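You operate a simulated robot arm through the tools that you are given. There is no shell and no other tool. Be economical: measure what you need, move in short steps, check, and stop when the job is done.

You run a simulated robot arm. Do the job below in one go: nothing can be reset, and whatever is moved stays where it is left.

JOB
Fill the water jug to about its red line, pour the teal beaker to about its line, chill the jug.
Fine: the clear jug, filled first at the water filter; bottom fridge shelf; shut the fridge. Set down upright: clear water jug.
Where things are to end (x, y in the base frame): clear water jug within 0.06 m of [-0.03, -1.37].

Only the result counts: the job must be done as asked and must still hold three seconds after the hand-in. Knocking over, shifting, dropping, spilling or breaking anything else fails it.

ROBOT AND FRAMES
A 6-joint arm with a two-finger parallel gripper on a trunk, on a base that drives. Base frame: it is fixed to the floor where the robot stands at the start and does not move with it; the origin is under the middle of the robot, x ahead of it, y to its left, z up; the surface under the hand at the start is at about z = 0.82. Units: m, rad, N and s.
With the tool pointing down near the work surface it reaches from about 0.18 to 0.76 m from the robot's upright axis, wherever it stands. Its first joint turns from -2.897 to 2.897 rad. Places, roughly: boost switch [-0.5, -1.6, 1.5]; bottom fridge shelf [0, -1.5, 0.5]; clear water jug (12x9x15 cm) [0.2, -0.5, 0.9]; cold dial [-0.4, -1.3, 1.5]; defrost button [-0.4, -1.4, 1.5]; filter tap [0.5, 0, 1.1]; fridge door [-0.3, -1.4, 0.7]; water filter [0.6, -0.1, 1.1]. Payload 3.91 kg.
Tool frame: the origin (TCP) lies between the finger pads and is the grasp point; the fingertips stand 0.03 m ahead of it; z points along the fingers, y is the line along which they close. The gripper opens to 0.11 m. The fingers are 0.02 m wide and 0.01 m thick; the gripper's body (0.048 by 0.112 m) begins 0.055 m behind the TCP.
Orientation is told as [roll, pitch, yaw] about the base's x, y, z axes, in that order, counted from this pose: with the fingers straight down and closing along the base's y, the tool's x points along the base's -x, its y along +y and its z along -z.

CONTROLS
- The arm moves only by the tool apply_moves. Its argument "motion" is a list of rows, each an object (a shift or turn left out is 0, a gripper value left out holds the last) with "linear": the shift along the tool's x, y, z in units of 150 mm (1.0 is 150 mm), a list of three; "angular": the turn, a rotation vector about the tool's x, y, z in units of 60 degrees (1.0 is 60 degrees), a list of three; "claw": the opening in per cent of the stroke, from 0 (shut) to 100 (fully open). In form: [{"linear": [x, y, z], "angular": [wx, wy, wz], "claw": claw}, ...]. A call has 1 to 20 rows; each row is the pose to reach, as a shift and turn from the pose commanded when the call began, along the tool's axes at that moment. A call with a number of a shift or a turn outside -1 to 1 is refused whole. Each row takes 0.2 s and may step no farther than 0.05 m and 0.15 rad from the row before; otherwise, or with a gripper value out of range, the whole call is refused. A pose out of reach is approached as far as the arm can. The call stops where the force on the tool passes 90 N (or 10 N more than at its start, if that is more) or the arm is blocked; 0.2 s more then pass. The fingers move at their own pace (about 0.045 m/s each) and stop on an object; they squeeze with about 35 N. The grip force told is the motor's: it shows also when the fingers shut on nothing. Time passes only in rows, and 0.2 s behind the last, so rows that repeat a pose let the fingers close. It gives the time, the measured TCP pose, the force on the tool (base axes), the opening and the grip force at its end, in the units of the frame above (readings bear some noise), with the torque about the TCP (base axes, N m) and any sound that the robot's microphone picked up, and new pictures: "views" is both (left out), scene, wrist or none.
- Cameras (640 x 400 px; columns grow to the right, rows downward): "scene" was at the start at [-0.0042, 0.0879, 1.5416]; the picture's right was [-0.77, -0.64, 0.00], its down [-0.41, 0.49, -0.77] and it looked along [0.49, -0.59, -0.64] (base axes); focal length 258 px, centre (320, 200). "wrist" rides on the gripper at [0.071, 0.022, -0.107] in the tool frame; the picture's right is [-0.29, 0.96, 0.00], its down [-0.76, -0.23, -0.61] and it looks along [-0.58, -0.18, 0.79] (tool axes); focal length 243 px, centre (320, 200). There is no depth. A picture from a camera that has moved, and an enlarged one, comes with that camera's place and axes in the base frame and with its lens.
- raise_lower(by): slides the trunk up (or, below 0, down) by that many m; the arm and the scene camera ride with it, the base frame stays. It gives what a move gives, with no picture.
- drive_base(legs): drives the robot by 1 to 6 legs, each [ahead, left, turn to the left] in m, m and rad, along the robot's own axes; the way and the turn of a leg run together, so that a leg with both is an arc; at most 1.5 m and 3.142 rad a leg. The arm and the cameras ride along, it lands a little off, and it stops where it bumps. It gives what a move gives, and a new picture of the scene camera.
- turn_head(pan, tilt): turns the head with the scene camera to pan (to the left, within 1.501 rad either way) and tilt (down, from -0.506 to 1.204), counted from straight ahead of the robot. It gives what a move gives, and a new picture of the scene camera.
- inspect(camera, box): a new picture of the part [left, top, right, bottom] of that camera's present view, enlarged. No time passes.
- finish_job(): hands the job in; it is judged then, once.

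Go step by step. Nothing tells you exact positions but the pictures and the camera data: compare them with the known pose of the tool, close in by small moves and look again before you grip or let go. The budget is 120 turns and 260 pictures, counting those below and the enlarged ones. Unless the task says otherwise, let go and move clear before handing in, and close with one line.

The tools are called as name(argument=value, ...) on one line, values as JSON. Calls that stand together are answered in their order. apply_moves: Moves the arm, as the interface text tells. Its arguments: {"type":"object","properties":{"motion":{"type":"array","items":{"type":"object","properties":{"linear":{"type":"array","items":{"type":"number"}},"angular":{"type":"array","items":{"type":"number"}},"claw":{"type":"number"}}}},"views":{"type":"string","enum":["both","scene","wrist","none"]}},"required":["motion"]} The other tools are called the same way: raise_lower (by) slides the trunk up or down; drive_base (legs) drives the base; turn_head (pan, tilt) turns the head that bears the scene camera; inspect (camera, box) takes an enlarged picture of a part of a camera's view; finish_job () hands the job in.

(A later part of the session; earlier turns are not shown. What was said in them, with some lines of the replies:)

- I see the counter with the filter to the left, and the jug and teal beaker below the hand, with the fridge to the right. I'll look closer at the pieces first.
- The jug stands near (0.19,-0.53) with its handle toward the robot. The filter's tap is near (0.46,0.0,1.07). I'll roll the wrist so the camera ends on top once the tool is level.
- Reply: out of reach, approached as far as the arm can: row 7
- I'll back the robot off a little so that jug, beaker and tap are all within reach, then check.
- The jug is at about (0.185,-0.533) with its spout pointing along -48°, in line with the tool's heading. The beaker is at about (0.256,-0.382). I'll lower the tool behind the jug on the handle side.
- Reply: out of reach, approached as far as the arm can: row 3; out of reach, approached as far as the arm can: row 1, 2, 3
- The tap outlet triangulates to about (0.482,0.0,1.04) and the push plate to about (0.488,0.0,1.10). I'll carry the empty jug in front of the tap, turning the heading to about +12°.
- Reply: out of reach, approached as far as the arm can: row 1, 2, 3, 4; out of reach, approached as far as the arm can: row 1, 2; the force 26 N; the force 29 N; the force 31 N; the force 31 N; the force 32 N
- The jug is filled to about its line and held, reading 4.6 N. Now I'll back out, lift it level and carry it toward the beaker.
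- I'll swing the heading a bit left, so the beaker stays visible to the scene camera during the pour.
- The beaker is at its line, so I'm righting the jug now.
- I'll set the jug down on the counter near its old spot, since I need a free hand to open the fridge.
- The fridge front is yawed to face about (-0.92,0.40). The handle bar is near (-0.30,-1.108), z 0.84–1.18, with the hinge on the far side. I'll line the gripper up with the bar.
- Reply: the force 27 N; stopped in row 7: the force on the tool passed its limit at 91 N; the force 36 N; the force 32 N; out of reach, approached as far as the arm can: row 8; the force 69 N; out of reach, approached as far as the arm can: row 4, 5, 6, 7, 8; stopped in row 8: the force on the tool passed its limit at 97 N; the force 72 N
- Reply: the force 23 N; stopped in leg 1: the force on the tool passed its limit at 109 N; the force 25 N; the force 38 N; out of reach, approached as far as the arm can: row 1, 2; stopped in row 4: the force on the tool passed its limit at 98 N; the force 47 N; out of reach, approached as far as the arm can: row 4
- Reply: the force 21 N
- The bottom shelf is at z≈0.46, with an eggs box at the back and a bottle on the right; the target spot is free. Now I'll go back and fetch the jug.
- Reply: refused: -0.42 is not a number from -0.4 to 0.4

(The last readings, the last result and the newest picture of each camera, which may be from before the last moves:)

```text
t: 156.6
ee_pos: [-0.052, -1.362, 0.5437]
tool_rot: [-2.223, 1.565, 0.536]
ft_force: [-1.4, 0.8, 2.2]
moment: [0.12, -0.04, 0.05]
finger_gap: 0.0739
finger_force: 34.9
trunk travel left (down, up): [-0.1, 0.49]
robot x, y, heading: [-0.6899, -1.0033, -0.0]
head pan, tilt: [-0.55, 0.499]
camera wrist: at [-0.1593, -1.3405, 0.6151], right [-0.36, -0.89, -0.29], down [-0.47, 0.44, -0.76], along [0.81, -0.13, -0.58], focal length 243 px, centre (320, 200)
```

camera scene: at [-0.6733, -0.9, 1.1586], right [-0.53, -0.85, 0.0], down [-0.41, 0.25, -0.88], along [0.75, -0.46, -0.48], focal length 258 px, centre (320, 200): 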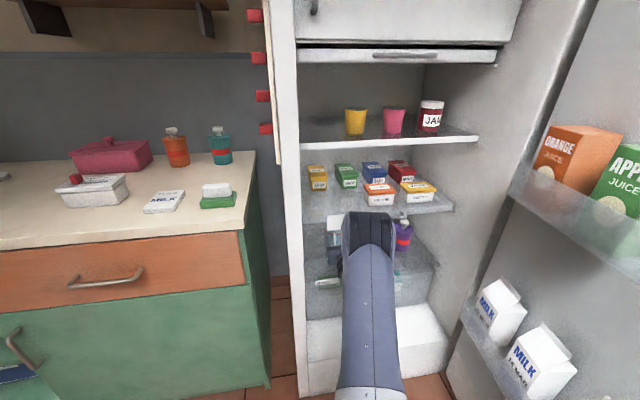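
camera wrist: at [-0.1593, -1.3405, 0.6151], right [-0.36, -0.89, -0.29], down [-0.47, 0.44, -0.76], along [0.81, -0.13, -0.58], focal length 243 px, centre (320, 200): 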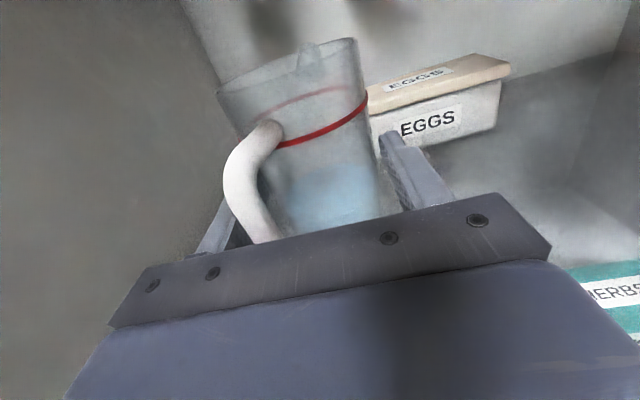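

apply_moves(motion=[{"claw": 75}, {"claw": 100}, {"claw": 100}, {"claw": 100}, {"claw": 100}, {"linear": [0, 0, -0.15]}, {"linear": [0, 0, -0.4]}, {"linear": [0, 0, -0.7]}, {"linear": [0, 0, -1.0]}], views="both")

```text
t: 158.6
ee_pos: [-0.1933, -1.3047, 0.543]
tool_rot: [-1.856, 1.565, 0.899]
ft_force: [-0.7, 0.2, -0.3]
moment: [-0.01, -0.02, 0.01]
finger_gap: 0.1103
finger_force: 0.0
trunk travel left (down, up): [-0.1, 0.49]
robot x, y, heading: [-0.6957, -1.0074, -0.005]
head pan, tilt: [-0.55, 0.499]
camera scene: at [-0.6733, -0.8999, 1.1586], right [-0.53, -0.85, 0.0], down [-0.41, 0.25, -0.88], along [0.75, -0.46, -0.48], focal length 258 px, centre (320, 200)
camera wrist: at [-0.299, -1.2837, 0.6149], right [-0.36, -0.89, -0.29], down [-0.47, 0.44, -0.76], along [0.8, -0.13, -0.58], focal length 243 px, centre (320, 200)
```

scene: 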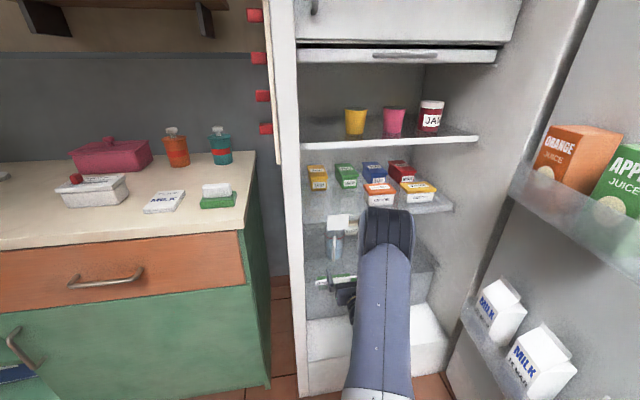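
wrist: 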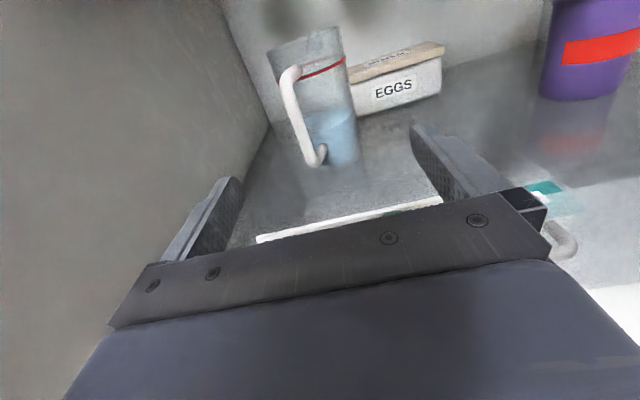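

apply_moves(motion=[{"linear": [0, 0, -0.3]}, {"linear": [0, 0, -0.6]}, {"linear": [0, 0, -0.95], "claw": 0}], views="none")

drive_base(legs=[[-0.13, 0.08, 0]])

raise_lower(by=0.4)

turn_head(pan=-0.95, tilt=0.8)

```text
refused: row 3 steps farther than a row can; nothing moved
```

```text
t: 160.0
ee_pos: [-0.3223, -1.225, 0.5432]
tool_rot: [-1.807, 1.566, 0.95]
ft_force: [0.5, 0.0, 0.6]
moment: [-0.04, 0.01, -0.02]
finger_gap: 0.11
finger_force: 0.0
trunk travel left (down, up): [-0.1, 0.49]
robot x, y, heading: [-0.8192, -0.9244, 0.002]
head pan, tilt: [-0.55, 0.499]
camera scene: at [-0.803, -0.8199, 1.1586], right [-0.53, -0.85, 0.0], down [-0.41, 0.25, -0.88], along [0.75, -0.46, -0.48], focal length 258 px, centre (320, 200)
```

scene: 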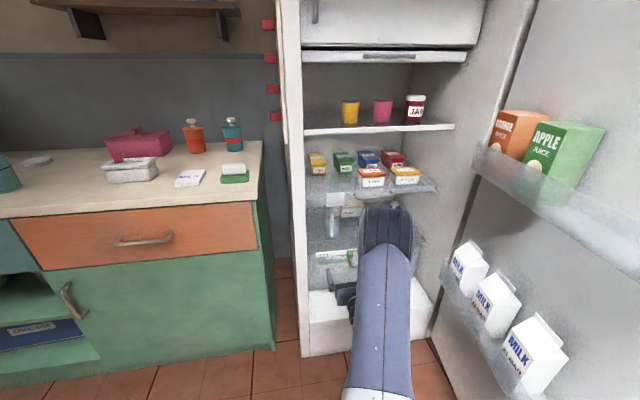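

```text
t: 163.8
ee_pos: [-0.3222, -1.2249, 0.9424]
tool_rot: [-1.804, 1.565, 0.953]
ft_force: [0.3, 0.1, -0.3]
moment: [0.0, 0.05, 0.0]
finger_gap: 0.1101
finger_force: 0.1
trunk travel left (down, up): [-0.5, 0.09]
robot x, y, heading: [-0.8228, -0.9265, -0.006]
head pan, tilt: [-0.55, 0.499]
```

```text
t: 164.7
ee_pos: [-0.3216, -1.2247, 0.9438]
tool_rot: [-1.802, 1.566, 0.954]
ft_force: [-0.1, -0.5, -0.5]
moment: [0.03, -0.02, 0.02]
finger_gap: 0.1098
finger_force: 0.1
trunk travel left (down, up): [-0.5, 0.09]
robot x, y, heading: [-0.8246, -0.9279, 0.001]
head pan, tilt: [-0.949, 0.799]
camera scene: at [-0.8336, -0.8378, 1.5327], right [-0.81, -0.58, 0.0], down [-0.42, 0.58, -0.7], along [0.4, -0.57, -0.72], focal length 258 px, centre (320, 200)
```

scene: 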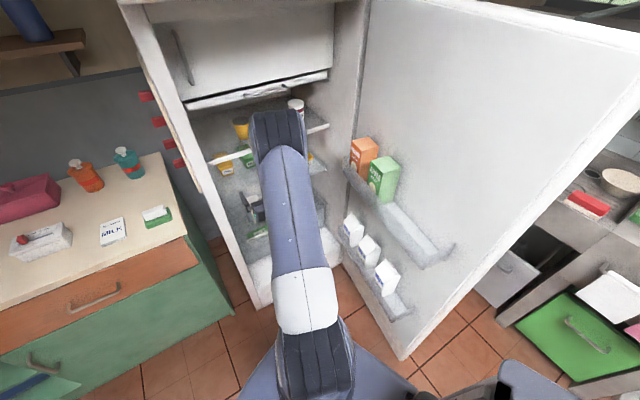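

drive_base(legs=[[0, 0.15, 0], [-0.23, 0, 0]])

apply_moves(motion=[{"linear": [0.2, 0.1, -0.2], "angular": [-0.05, 0, 0], "claw": 100}, {"linear": [0.4, 0.2, -0.4], "angular": [-0.1, 0, 0]}, {"linear": [0.6, 0.3, -0.6], "angular": [-0.15, 0, 0]}, {"linear": [0.8, 0.4, -0.8], "angular": [-0.2, 0, 0]}, {"linear": [1.0, 0.5, -1.0], "angular": [-0.25, 0, 0]}], views="both")

```text
t: 167.4
ee_pos: [-0.5508, -1.0735, 0.9433]
tool_rot: [-1.808, 1.567, 0.947]
ft_force: [0.6, -0.1, 0.2]
moment: [-0.02, -0.01, 0.0]
finger_gap: 0.1101
finger_force: 0.0
trunk travel left (down, up): [-0.5, 0.09]
robot x, y, heading: [-1.0538, -0.7751, -0.007]
head pan, tilt: [-0.949, 0.799]
camera scene: at [-1.0625, -0.6866, 1.5326], right [-0.82, -0.58, 0.0], down [-0.41, 0.59, -0.7], along [0.4, -0.57, -0.72], focal length 258 px, centre (320, 200)
```

scene: 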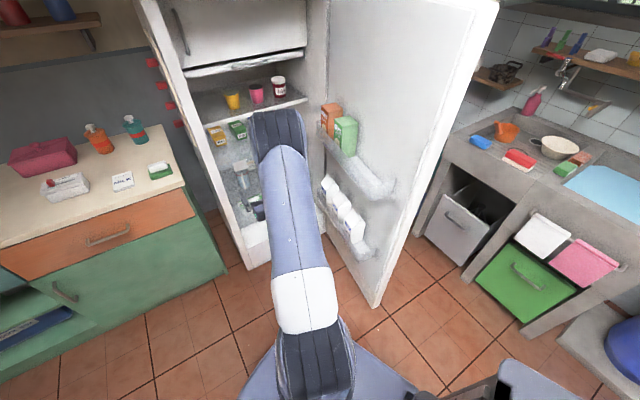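

```text
t: 168.6
ee_pos: [-0.719, -1.0876, 1.093]
tool_rot: [-1.519, 1.565, 0.973]
ft_force: [0.0, -0.2, 0.0]
moment: [0.0, 0.02, -0.03]
finger_gap: 0.1101
finger_force: 0.0
trunk travel left (down, up): [-0.5, 0.09]
robot x, y, heading: [-1.0478, -0.7735, -0.008]
head pan, tilt: [-0.949, 0.799]
camera scene: at [-1.0627, -0.6864, 1.5326], right [-0.82, -0.58, 0.0], down [-0.41, 0.59, -0.7], along [0.4, -0.57, -0.72], focal length 258 px, centre (320, 200)
camera wrist: at [-0.8164, -1.0401, 1.1651], right [-0.58, -0.76, -0.29], down [-0.34, 0.55, -0.76], along [0.74, -0.34, -0.58], focal length 243 px, centre (320, 200)
```

scene: 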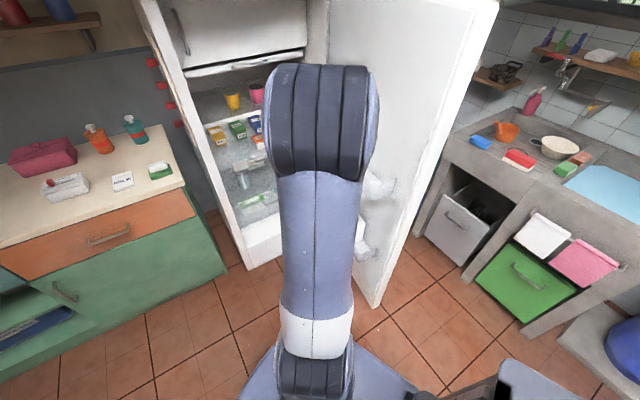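
wrist: 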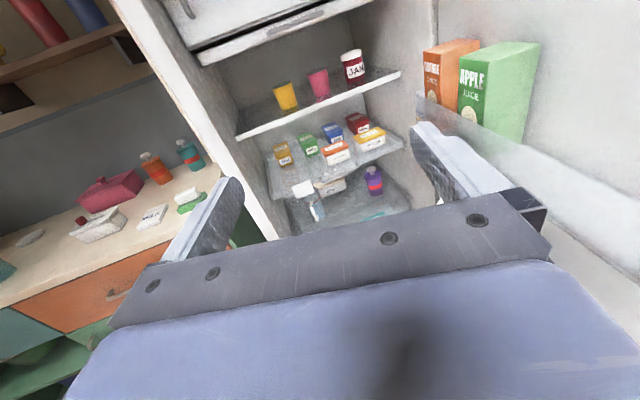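

apply_moves(motion=[{"linear": [0.22, 0.1, -0.2]}, {"linear": [0.44, 0.22, -0.4]}, {"linear": [0.66, 0.34, -0.6]}, {"linear": [0.88, 0.46, -0.8]}, {"linear": [1.0, 0.6, -1.0]}, {"linear": [1.0, 0.8, -1.0]}], views="none")

apply_moves(motion=[{"linear": [0, 0.25, -0.05]}, {"linear": [0, 0.5, -0.1]}, {"linear": [0, 0.75, -0.15]}], views="both")

```text
t: 170.0
ee_pos: [-0.9112, -1.0935, 1.2404]
tool_rot: [-1.469, 1.565, 1.025]
ft_force: [-0.4, -0.3, -0.3]
moment: [0.03, 0.02, -0.02]
finger_gap: 0.1099
finger_force: 0.0
trunk travel left (down, up): [-0.5, 0.09]
robot x, y, heading: [-1.0517, -0.7776, -0.005]
head pan, tilt: [-0.949, 0.799]
```

```text
t: 170.8
ee_pos: [-0.9981, -1.1693, 1.2411]
tool_rot: [-1.563, 1.567, 0.93]
ft_force: [-0.5, 0.2, -0.2]
moment: [0.0, 0.02, -0.01]
finger_gap: 0.11
finger_force: 0.1
trunk travel left (down, up): [-0.5, 0.09]
robot x, y, heading: [-1.0538, -0.7745, -0.005]
head pan, tilt: [-0.949, 0.799]
camera scene: at [-1.0627, -0.6866, 1.5326], right [-0.82, -0.58, 0.0], down [-0.41, 0.59, -0.7], along [0.4, -0.57, -0.72], focal length 258 px, centre (320, 200)
camera wrist: at [-1.0946, -1.1214, 1.3129], right [-0.58, -0.76, -0.29], down [-0.34, 0.55, -0.76], along [0.74, -0.34, -0.58], focal length 243 px, centre (320, 200)
```

scene: 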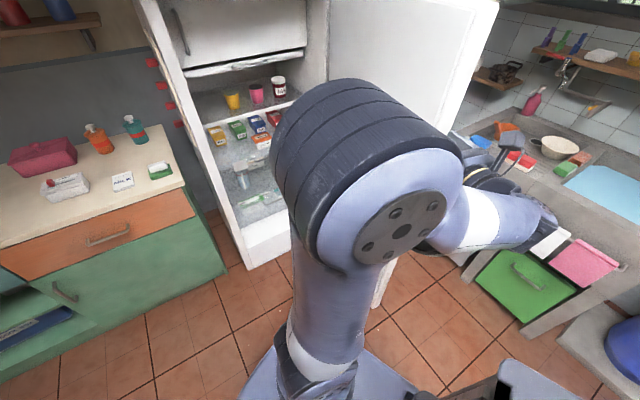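
wrist: 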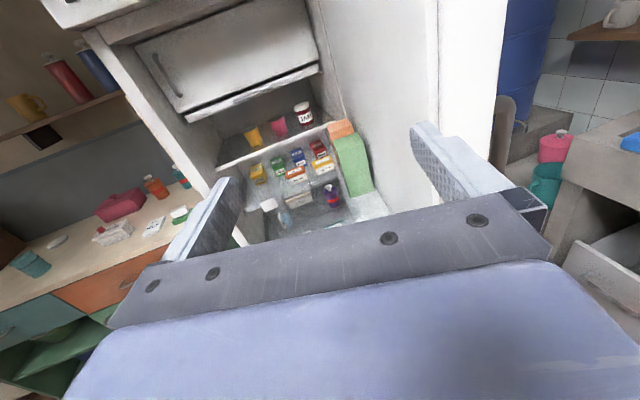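

apply_moves(motion=[{"linear": [0, 0.28, -0.1]}, {"linear": [0, 0.55, -0.1]}, {"linear": [0, 0.83, -0.08]}], views="wrist")

```text
t: 171.6
ee_pos: [-1.0822, -1.261, 1.2417]
tool_rot: [-1.543, 1.566, 0.949]
ft_force: [0.7, 0.7, -0.3]
moment: [0.0, 0.01, -0.03]
finger_gap: 0.1101
finger_force: 0.0
trunk travel left (down, up): [-0.5, 0.09]
robot x, y, heading: [-1.0527, -0.7742, -0.008]
head pan, tilt: [-0.949, 0.799]
camera wrist: at [-1.1798, -1.2135, 1.3135], right [-0.58, -0.76, -0.29], down [-0.34, 0.55, -0.76], along [0.74, -0.34, -0.58], focal length 243 px, centre (320, 200)
```

wrist: 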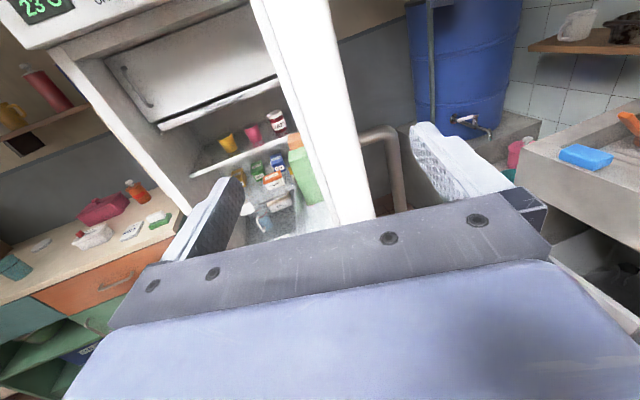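

apply_moves(motion=[{"linear": [0, 0, 0.25]}, {"linear": [0, 0, 0.5]}, {"linear": [0, 0, 0.75]}, {"linear": [0, 0, 0.93]}], views="wrist")

```text
t: 172.6
ee_pos: [-0.9696, -1.3454, 1.2413]
tool_rot: [-1.467, 1.565, 1.03]
ft_force: [0.4, 0.2, -0.4]
moment: [-0.02, 0.03, 0.01]
finger_gap: 0.1099
finger_force: 0.1
trunk travel left (down, up): [-0.5, 0.09]
robot x, y, heading: [-1.0497, -0.7746, -0.005]
head pan, tilt: [-0.949, 0.799]
camera wrist: at [-1.0677, -1.2975, 1.3126], right [-0.58, -0.76, -0.29], down [-0.34, 0.55, -0.76], along [0.74, -0.34, -0.58], focal length 243 px, centre (320, 200)
```

wrist: 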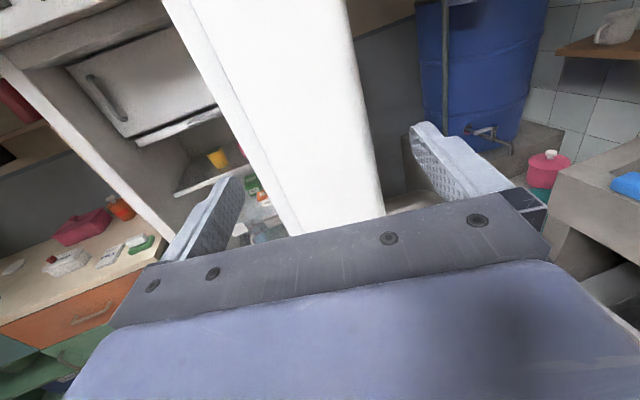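

apply_moves(motion=[{"linear": [0, -0.2, -0.01]}, {"linear": [0, -0.4, -0.01]}, {"linear": [0, -0.6, 0.0]}, {"linear": [0, -0.8, 0.02]}, {"linear": [0, -1.0, 0.05]}], views="none")

apply_moves(motion=[{"linear": [0, -0.2, 0.04]}, {"linear": [0, -0.4, 0.09]}, {"linear": [0, -0.6, 0.15], "angular": [-0.03, 0, 0]}, {"linear": [0, -0.8, 0.2], "angular": [-0.06, 0, 0]}, {"linear": [0, -0.95, 0.25], "angular": [-0.1, 0, 0]}], views="both")

```text
t: 173.8
ee_pos: [-0.8733, -1.2296, 1.2408]
tool_rot: [-1.483, 1.565, 1.01]
ft_force: [-0.1, 0.1, 0.9]
moment: [0.02, 0.0, 0.04]
finger_gap: 0.11
finger_force: 0.0
trunk travel left (down, up): [-0.5, 0.09]
robot x, y, heading: [-1.0509, -0.7753, -0.005]
head pan, tilt: [-0.949, 0.799]
```

```text
t: 175.0
ee_pos: [-0.7578, -1.1393, 1.2414]
tool_rot: [-1.341, 1.567, 1.047]
ft_force: [-0.5, 0.0, -0.1]
moment: [0.01, -0.01, -0.02]
finger_gap: 0.11
finger_force: 0.1
trunk travel left (down, up): [-0.5, 0.09]
robot x, y, heading: [-1.0489, -0.7758, -0.006]
head pan, tilt: [-0.949, 0.799]
camera scene: at [-1.0626, -0.6865, 1.5326], right [-0.82, -0.58, 0.0], down [-0.41, 0.59, -0.7], along [0.4, -0.57, -0.72], focal length 258 px, centre (320, 200)
camera wrist: at [-0.8499, -1.0809, 1.3133], right [-0.65, -0.7, -0.29], down [-0.28, 0.59, -0.76], along [0.7, -0.41, -0.58], focal length 243 px, centre (320, 200)
```

scene: 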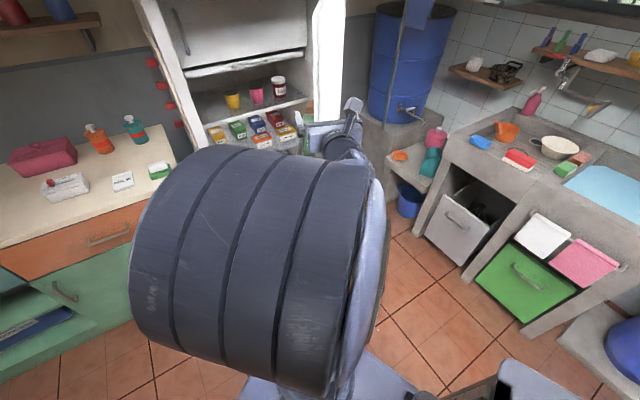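
wrist: 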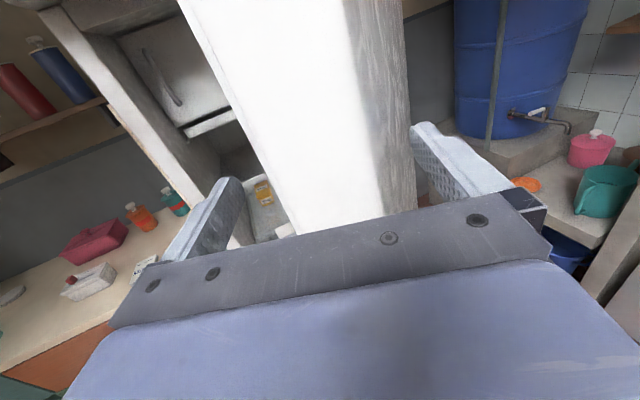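

apply_moves(motion=[{"linear": [0, 0, -0.25]}, {"linear": [0, 0, -0.5]}, {"linear": [0, 0, -0.75], "claw": 50}, {"linear": [0, 0, -1.0], "claw": 0}], views="none")

apply_moves(motion=[{"linear": [0, 0.2, -0.05], "angular": [0.1, 0, 0], "claw": 0}, {"linear": [0, 0.4, 0.0], "angular": [0.2, 0, 0]}, {"linear": [0, 0.6, 0.15], "angular": [0.3, 0, 0]}, {"linear": [0, 0.8, 0.35], "angular": [0.35, 0, 0]}, {"linear": [0, 1.0, 0.6], "angular": [0.35, 0, 0]}], views="both")

```text
t: 176.0
ee_pos: [-0.8673, -1.0375, 1.2417]
tool_rot: [-1.284, 1.565, 1.104]
ft_force: [-0.3, -0.6, 0.5]
moment: [0.02, -0.03, 0.01]
finger_gap: 0.0585
finger_force: 0.1
trunk travel left (down, up): [-0.5, 0.09]
robot x, y, heading: [-1.052, -0.7726, -0.002]
head pan, tilt: [-0.949, 0.799]
```

```text
t: 177.2
ee_pos: [-0.9061, -1.2085, 1.2412]
tool_rot: [-1.831, 1.566, 0.928]
ft_force: [-0.1, 0.0, 0.4]
moment: [0.04, -0.03, -0.02]
finger_gap: 0.0
finger_force: 34.3
trunk travel left (down, up): [-0.5, 0.09]
robot x, y, heading: [-1.049, -0.776, -0.004]
head pan, tilt: [-0.949, 0.799]
camera scene: at [-1.0627, -0.6868, 1.5326], right [-0.82, -0.58, 0.0], down [-0.41, 0.59, -0.7], along [0.4, -0.57, -0.72], focal length 258 px, centre (320, 200)
camera wrist: at [-1.0114, -1.1888, 1.3123], right [-0.36, -0.89, -0.29], down [-0.47, 0.45, -0.76], along [0.8, -0.13, -0.58], focal length 243 px, centre (320, 200)
```

scene: 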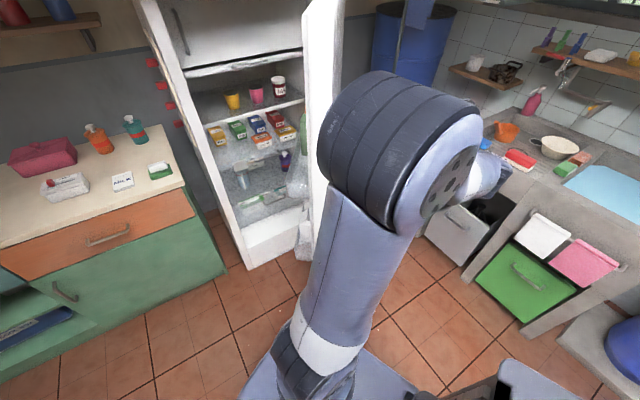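
wrist: 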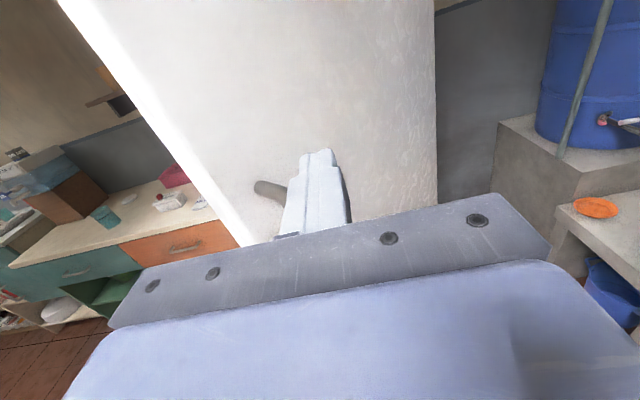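

drive_base(legs=[[0.3, 0.0, 0]])

```text
t: 179.3
ee_pos: [-0.6051, -1.2109, 1.2408]
tool_rot: [-1.808, 1.566, 0.947]
ft_force: [-0.7, 0.9, 0.9]
moment: [-0.03, 0.0, 0.02]
finger_gap: 0.0002
finger_force: 35.1
trunk travel left (down, up): [-0.5, 0.09]
robot x, y, heading: [-0.7539, -0.7748, -0.004]
head pan, tilt: [-0.949, 0.799]
camera scene: at [-0.7642, -0.6879, 1.5326], right [-0.81, -0.58, 0.0], down [-0.42, 0.58, -0.7], along [0.4, -0.57, -0.72], focal length 258 px, centre (320, 200)
```

scene: 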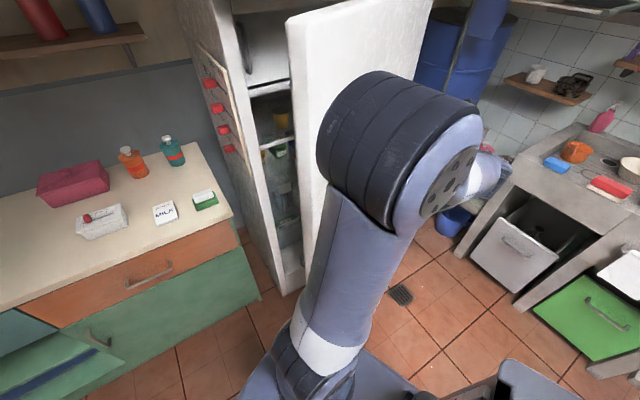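

drive_base(legs=[[0.2, 0.02, 0]])

drive_base(legs=[[0.05, 0.0, 0]])

```text
t: 180.9
ee_pos: [-0.4059, -1.1911, 1.2422]
tool_rot: [-1.806, 1.566, 0.954]
ft_force: [-0.5, -0.6, -0.7]
moment: [0.01, 0.01, 0.02]
finger_gap: 0.0
finger_force: 34.9
trunk travel left (down, up): [-0.5, 0.09]
robot x, y, heading: [-0.5504, -0.7552, -0.006]
head pan, tilt: [-0.949, 0.799]
camera scene: at [-0.564, -0.6685, 1.5326], right [-0.82, -0.58, 0.0], down [-0.42, 0.58, -0.7], along [0.4, -0.57, -0.72], focal length 258 px, centre (320, 200)
```

scene: 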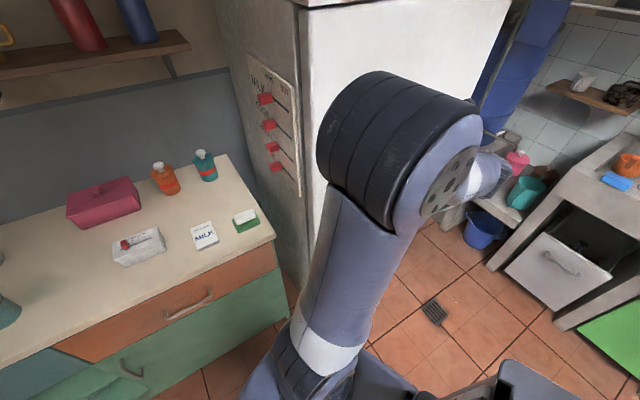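

```text
t: 181.8
ee_pos: [-0.3554, -1.1917, 1.2414]
tool_rot: [-1.789, 1.565, 0.967]
ft_force: [0.1, 0.0, -0.3]
moment: [0.0, 0.02, 0.01]
finger_gap: 0.0002
finger_force: 34.9
trunk travel left (down, up): [-0.5, 0.09]
robot x, y, heading: [-0.5007, -0.7557, -0.006]
head pan, tilt: [-0.949, 0.799]
camera scene: at [-0.5144, -0.6688, 1.5326], right [-0.82, -0.58, 0.0], down [-0.42, 0.58, -0.7], along [0.4, -0.57, -0.72], focal length 258 px, centre (320, 200)
```

scene: 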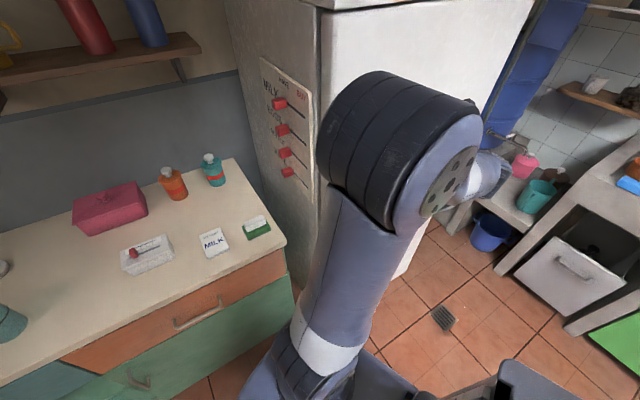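

apply_moves(motion=[{"linear": [0, 0, 0.1]}, {"linear": [0, 0, 0.2]}, {"linear": [0, 0, 0.3]}, {"linear": [0, 0, 0.4]}], views="wrist")

turn_head(pan=-0.95, tilt=0.35)

```text
t: 182.6
ee_pos: [-0.3356, -1.1997, 1.2413]
tool_rot: [-1.7, 1.566, 1.043]
ft_force: [-47.0, 37.3, 3.4]
moment: [0.22, 0.06, 0.56]
finger_gap: 0.0
finger_force: 35.2
trunk travel left (down, up): [-0.5, 0.09]
robot x, y, heading: [-0.5047, -0.7531, -0.013]
head pan, tilt: [-0.949, 0.799]
stopped in row 3: the force on the tool passed its limit at 105 N (the readings are from after the stop); the commanded pose is now the measured one
camera wrist: at [-0.4423, -1.1767, 1.3127], right [-0.37, -0.88, -0.29], down [-0.47, 0.45, -0.76], along [0.8, -0.14, -0.58], focal length 243 px, centre (320, 200)
```

wrist: 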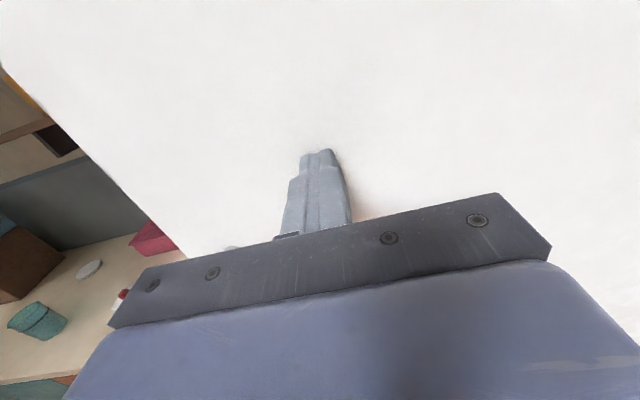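

```text
t: 183.5
ee_pos: [-0.3368, -1.1995, 1.241]
tool_rot: [-1.885, 1.565, 0.861]
ft_force: [-63.3, 48.3, 2.1]
moment: [0.18, 0.11, 0.7]
finger_gap: 0.0
finger_force: 34.9
trunk travel left (down, up): [-0.5, 0.09]
robot x, y, heading: [-0.505, -0.7535, -0.005]
head pan, tilt: [-0.949, 0.351]
camera scene: at [-0.5189, -0.6702, 1.5717], right [-0.82, -0.58, 0.0], down [-0.19, 0.28, -0.94], along [0.54, -0.77, -0.34], focal length 258 px, centre (320, 200)
```

scene: 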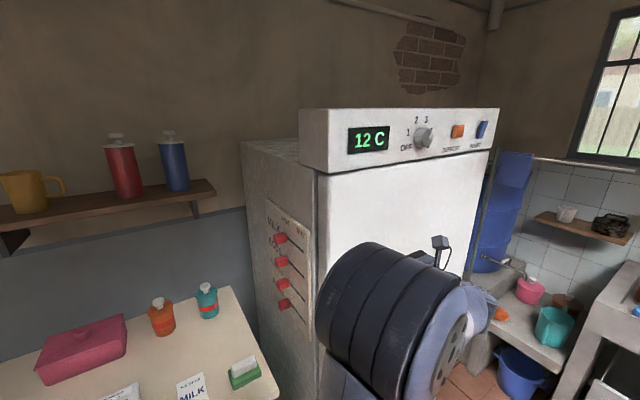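

apply_moves(motion=[{"linear": [0, 0, -0.2]}, {"linear": [0, 0, -0.5]}, {"linear": [0, 0, -0.8]}], views="none")

drive_base(legs=[[-0.3, 0.1, 0]])

turn_head(pan=-0.6, tilt=0.55)

```text
t: 184.3
ee_pos: [-0.4386, -1.1587, 1.2381]
tool_rot: [-0.836, 1.561, 1.912]
ft_force: [0.1, 1.0, -0.3]
moment: [-0.03, 0.02, -0.02]
finger_gap: 0.0
finger_force: 35.8
trunk travel left (down, up): [-0.5, 0.09]
robot x, y, heading: [-0.5015, -0.7513, -0.007]
head pan, tilt: [-0.949, 0.351]
```

```text
t: 186.4
ee_pos: [-0.7365, -1.0566, 1.2385]
tool_rot: [-0.82, 1.56, 1.926]
ft_force: [-1.0, 0.5, 0.0]
moment: [-0.01, -0.01, 0.01]
finger_gap: 0.0
finger_force: 34.8
trunk travel left (down, up): [-0.5, 0.09]
robot x, y, heading: [-0.8072, -0.6546, -0.009]
head pan, tilt: [-0.949, 0.351]
camera scene: at [-0.8068, -0.5757, 1.5723], right [-0.82, -0.57, 0.0], down [-0.2, 0.28, -0.94], along [0.54, -0.77, -0.34], focal length 258 px, centre (320, 200)
```

scene: 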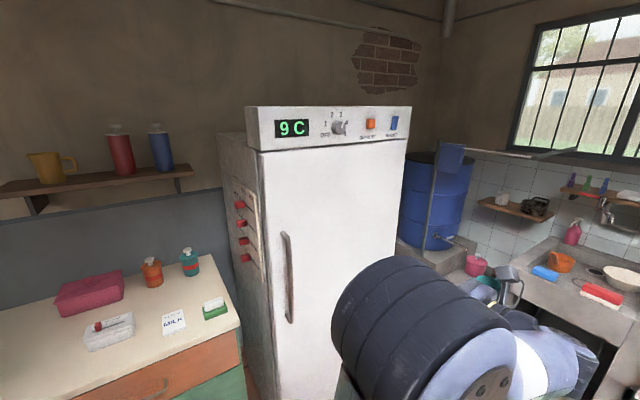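

```text
t: 187.2
ee_pos: [-0.7363, -1.0557, 1.2373]
tool_rot: [-0.822, 1.559, 1.926]
ft_force: [0.0, -0.2, -0.5]
moment: [-0.04, -0.02, -0.02]
finger_gap: 0.0
finger_force: 35.1
trunk travel left (down, up): [-0.5, 0.09]
robot x, y, heading: [-0.8067, -0.6533, -0.009]
head pan, tilt: [-0.6, 0.55]
camera scene: at [-0.7867, -0.551, 1.554], right [-0.57, -0.82, 0.0], down [-0.43, 0.3, -0.85], along [0.7, -0.49, -0.52], focal length 258 px, centre (320, 200)
```

scene: 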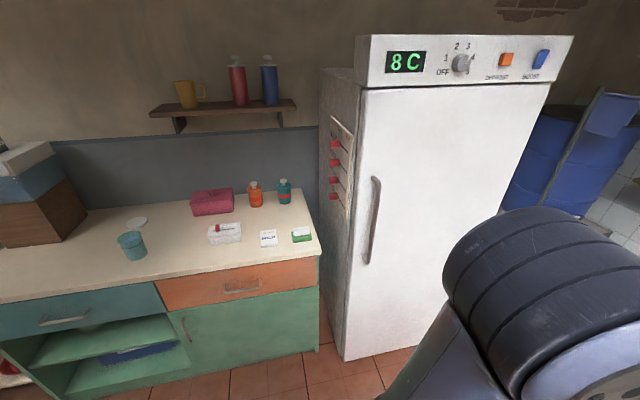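

The fridge door is shut and the display is cooling back down (8 °C). The beaker is undisturbed at its line, and the jug stands on the bottom shelf, so I'm handing in.

finish_job()

```text
The job is handed in.
```

The job is handed in: I filled the clear jug to about its red line (roughly 2 mm under) and poured the teal beaker to about its line. The jug now stands upright on the bottom fridge shelf, within about 3 cm of the target spot, and the fridge is shut.
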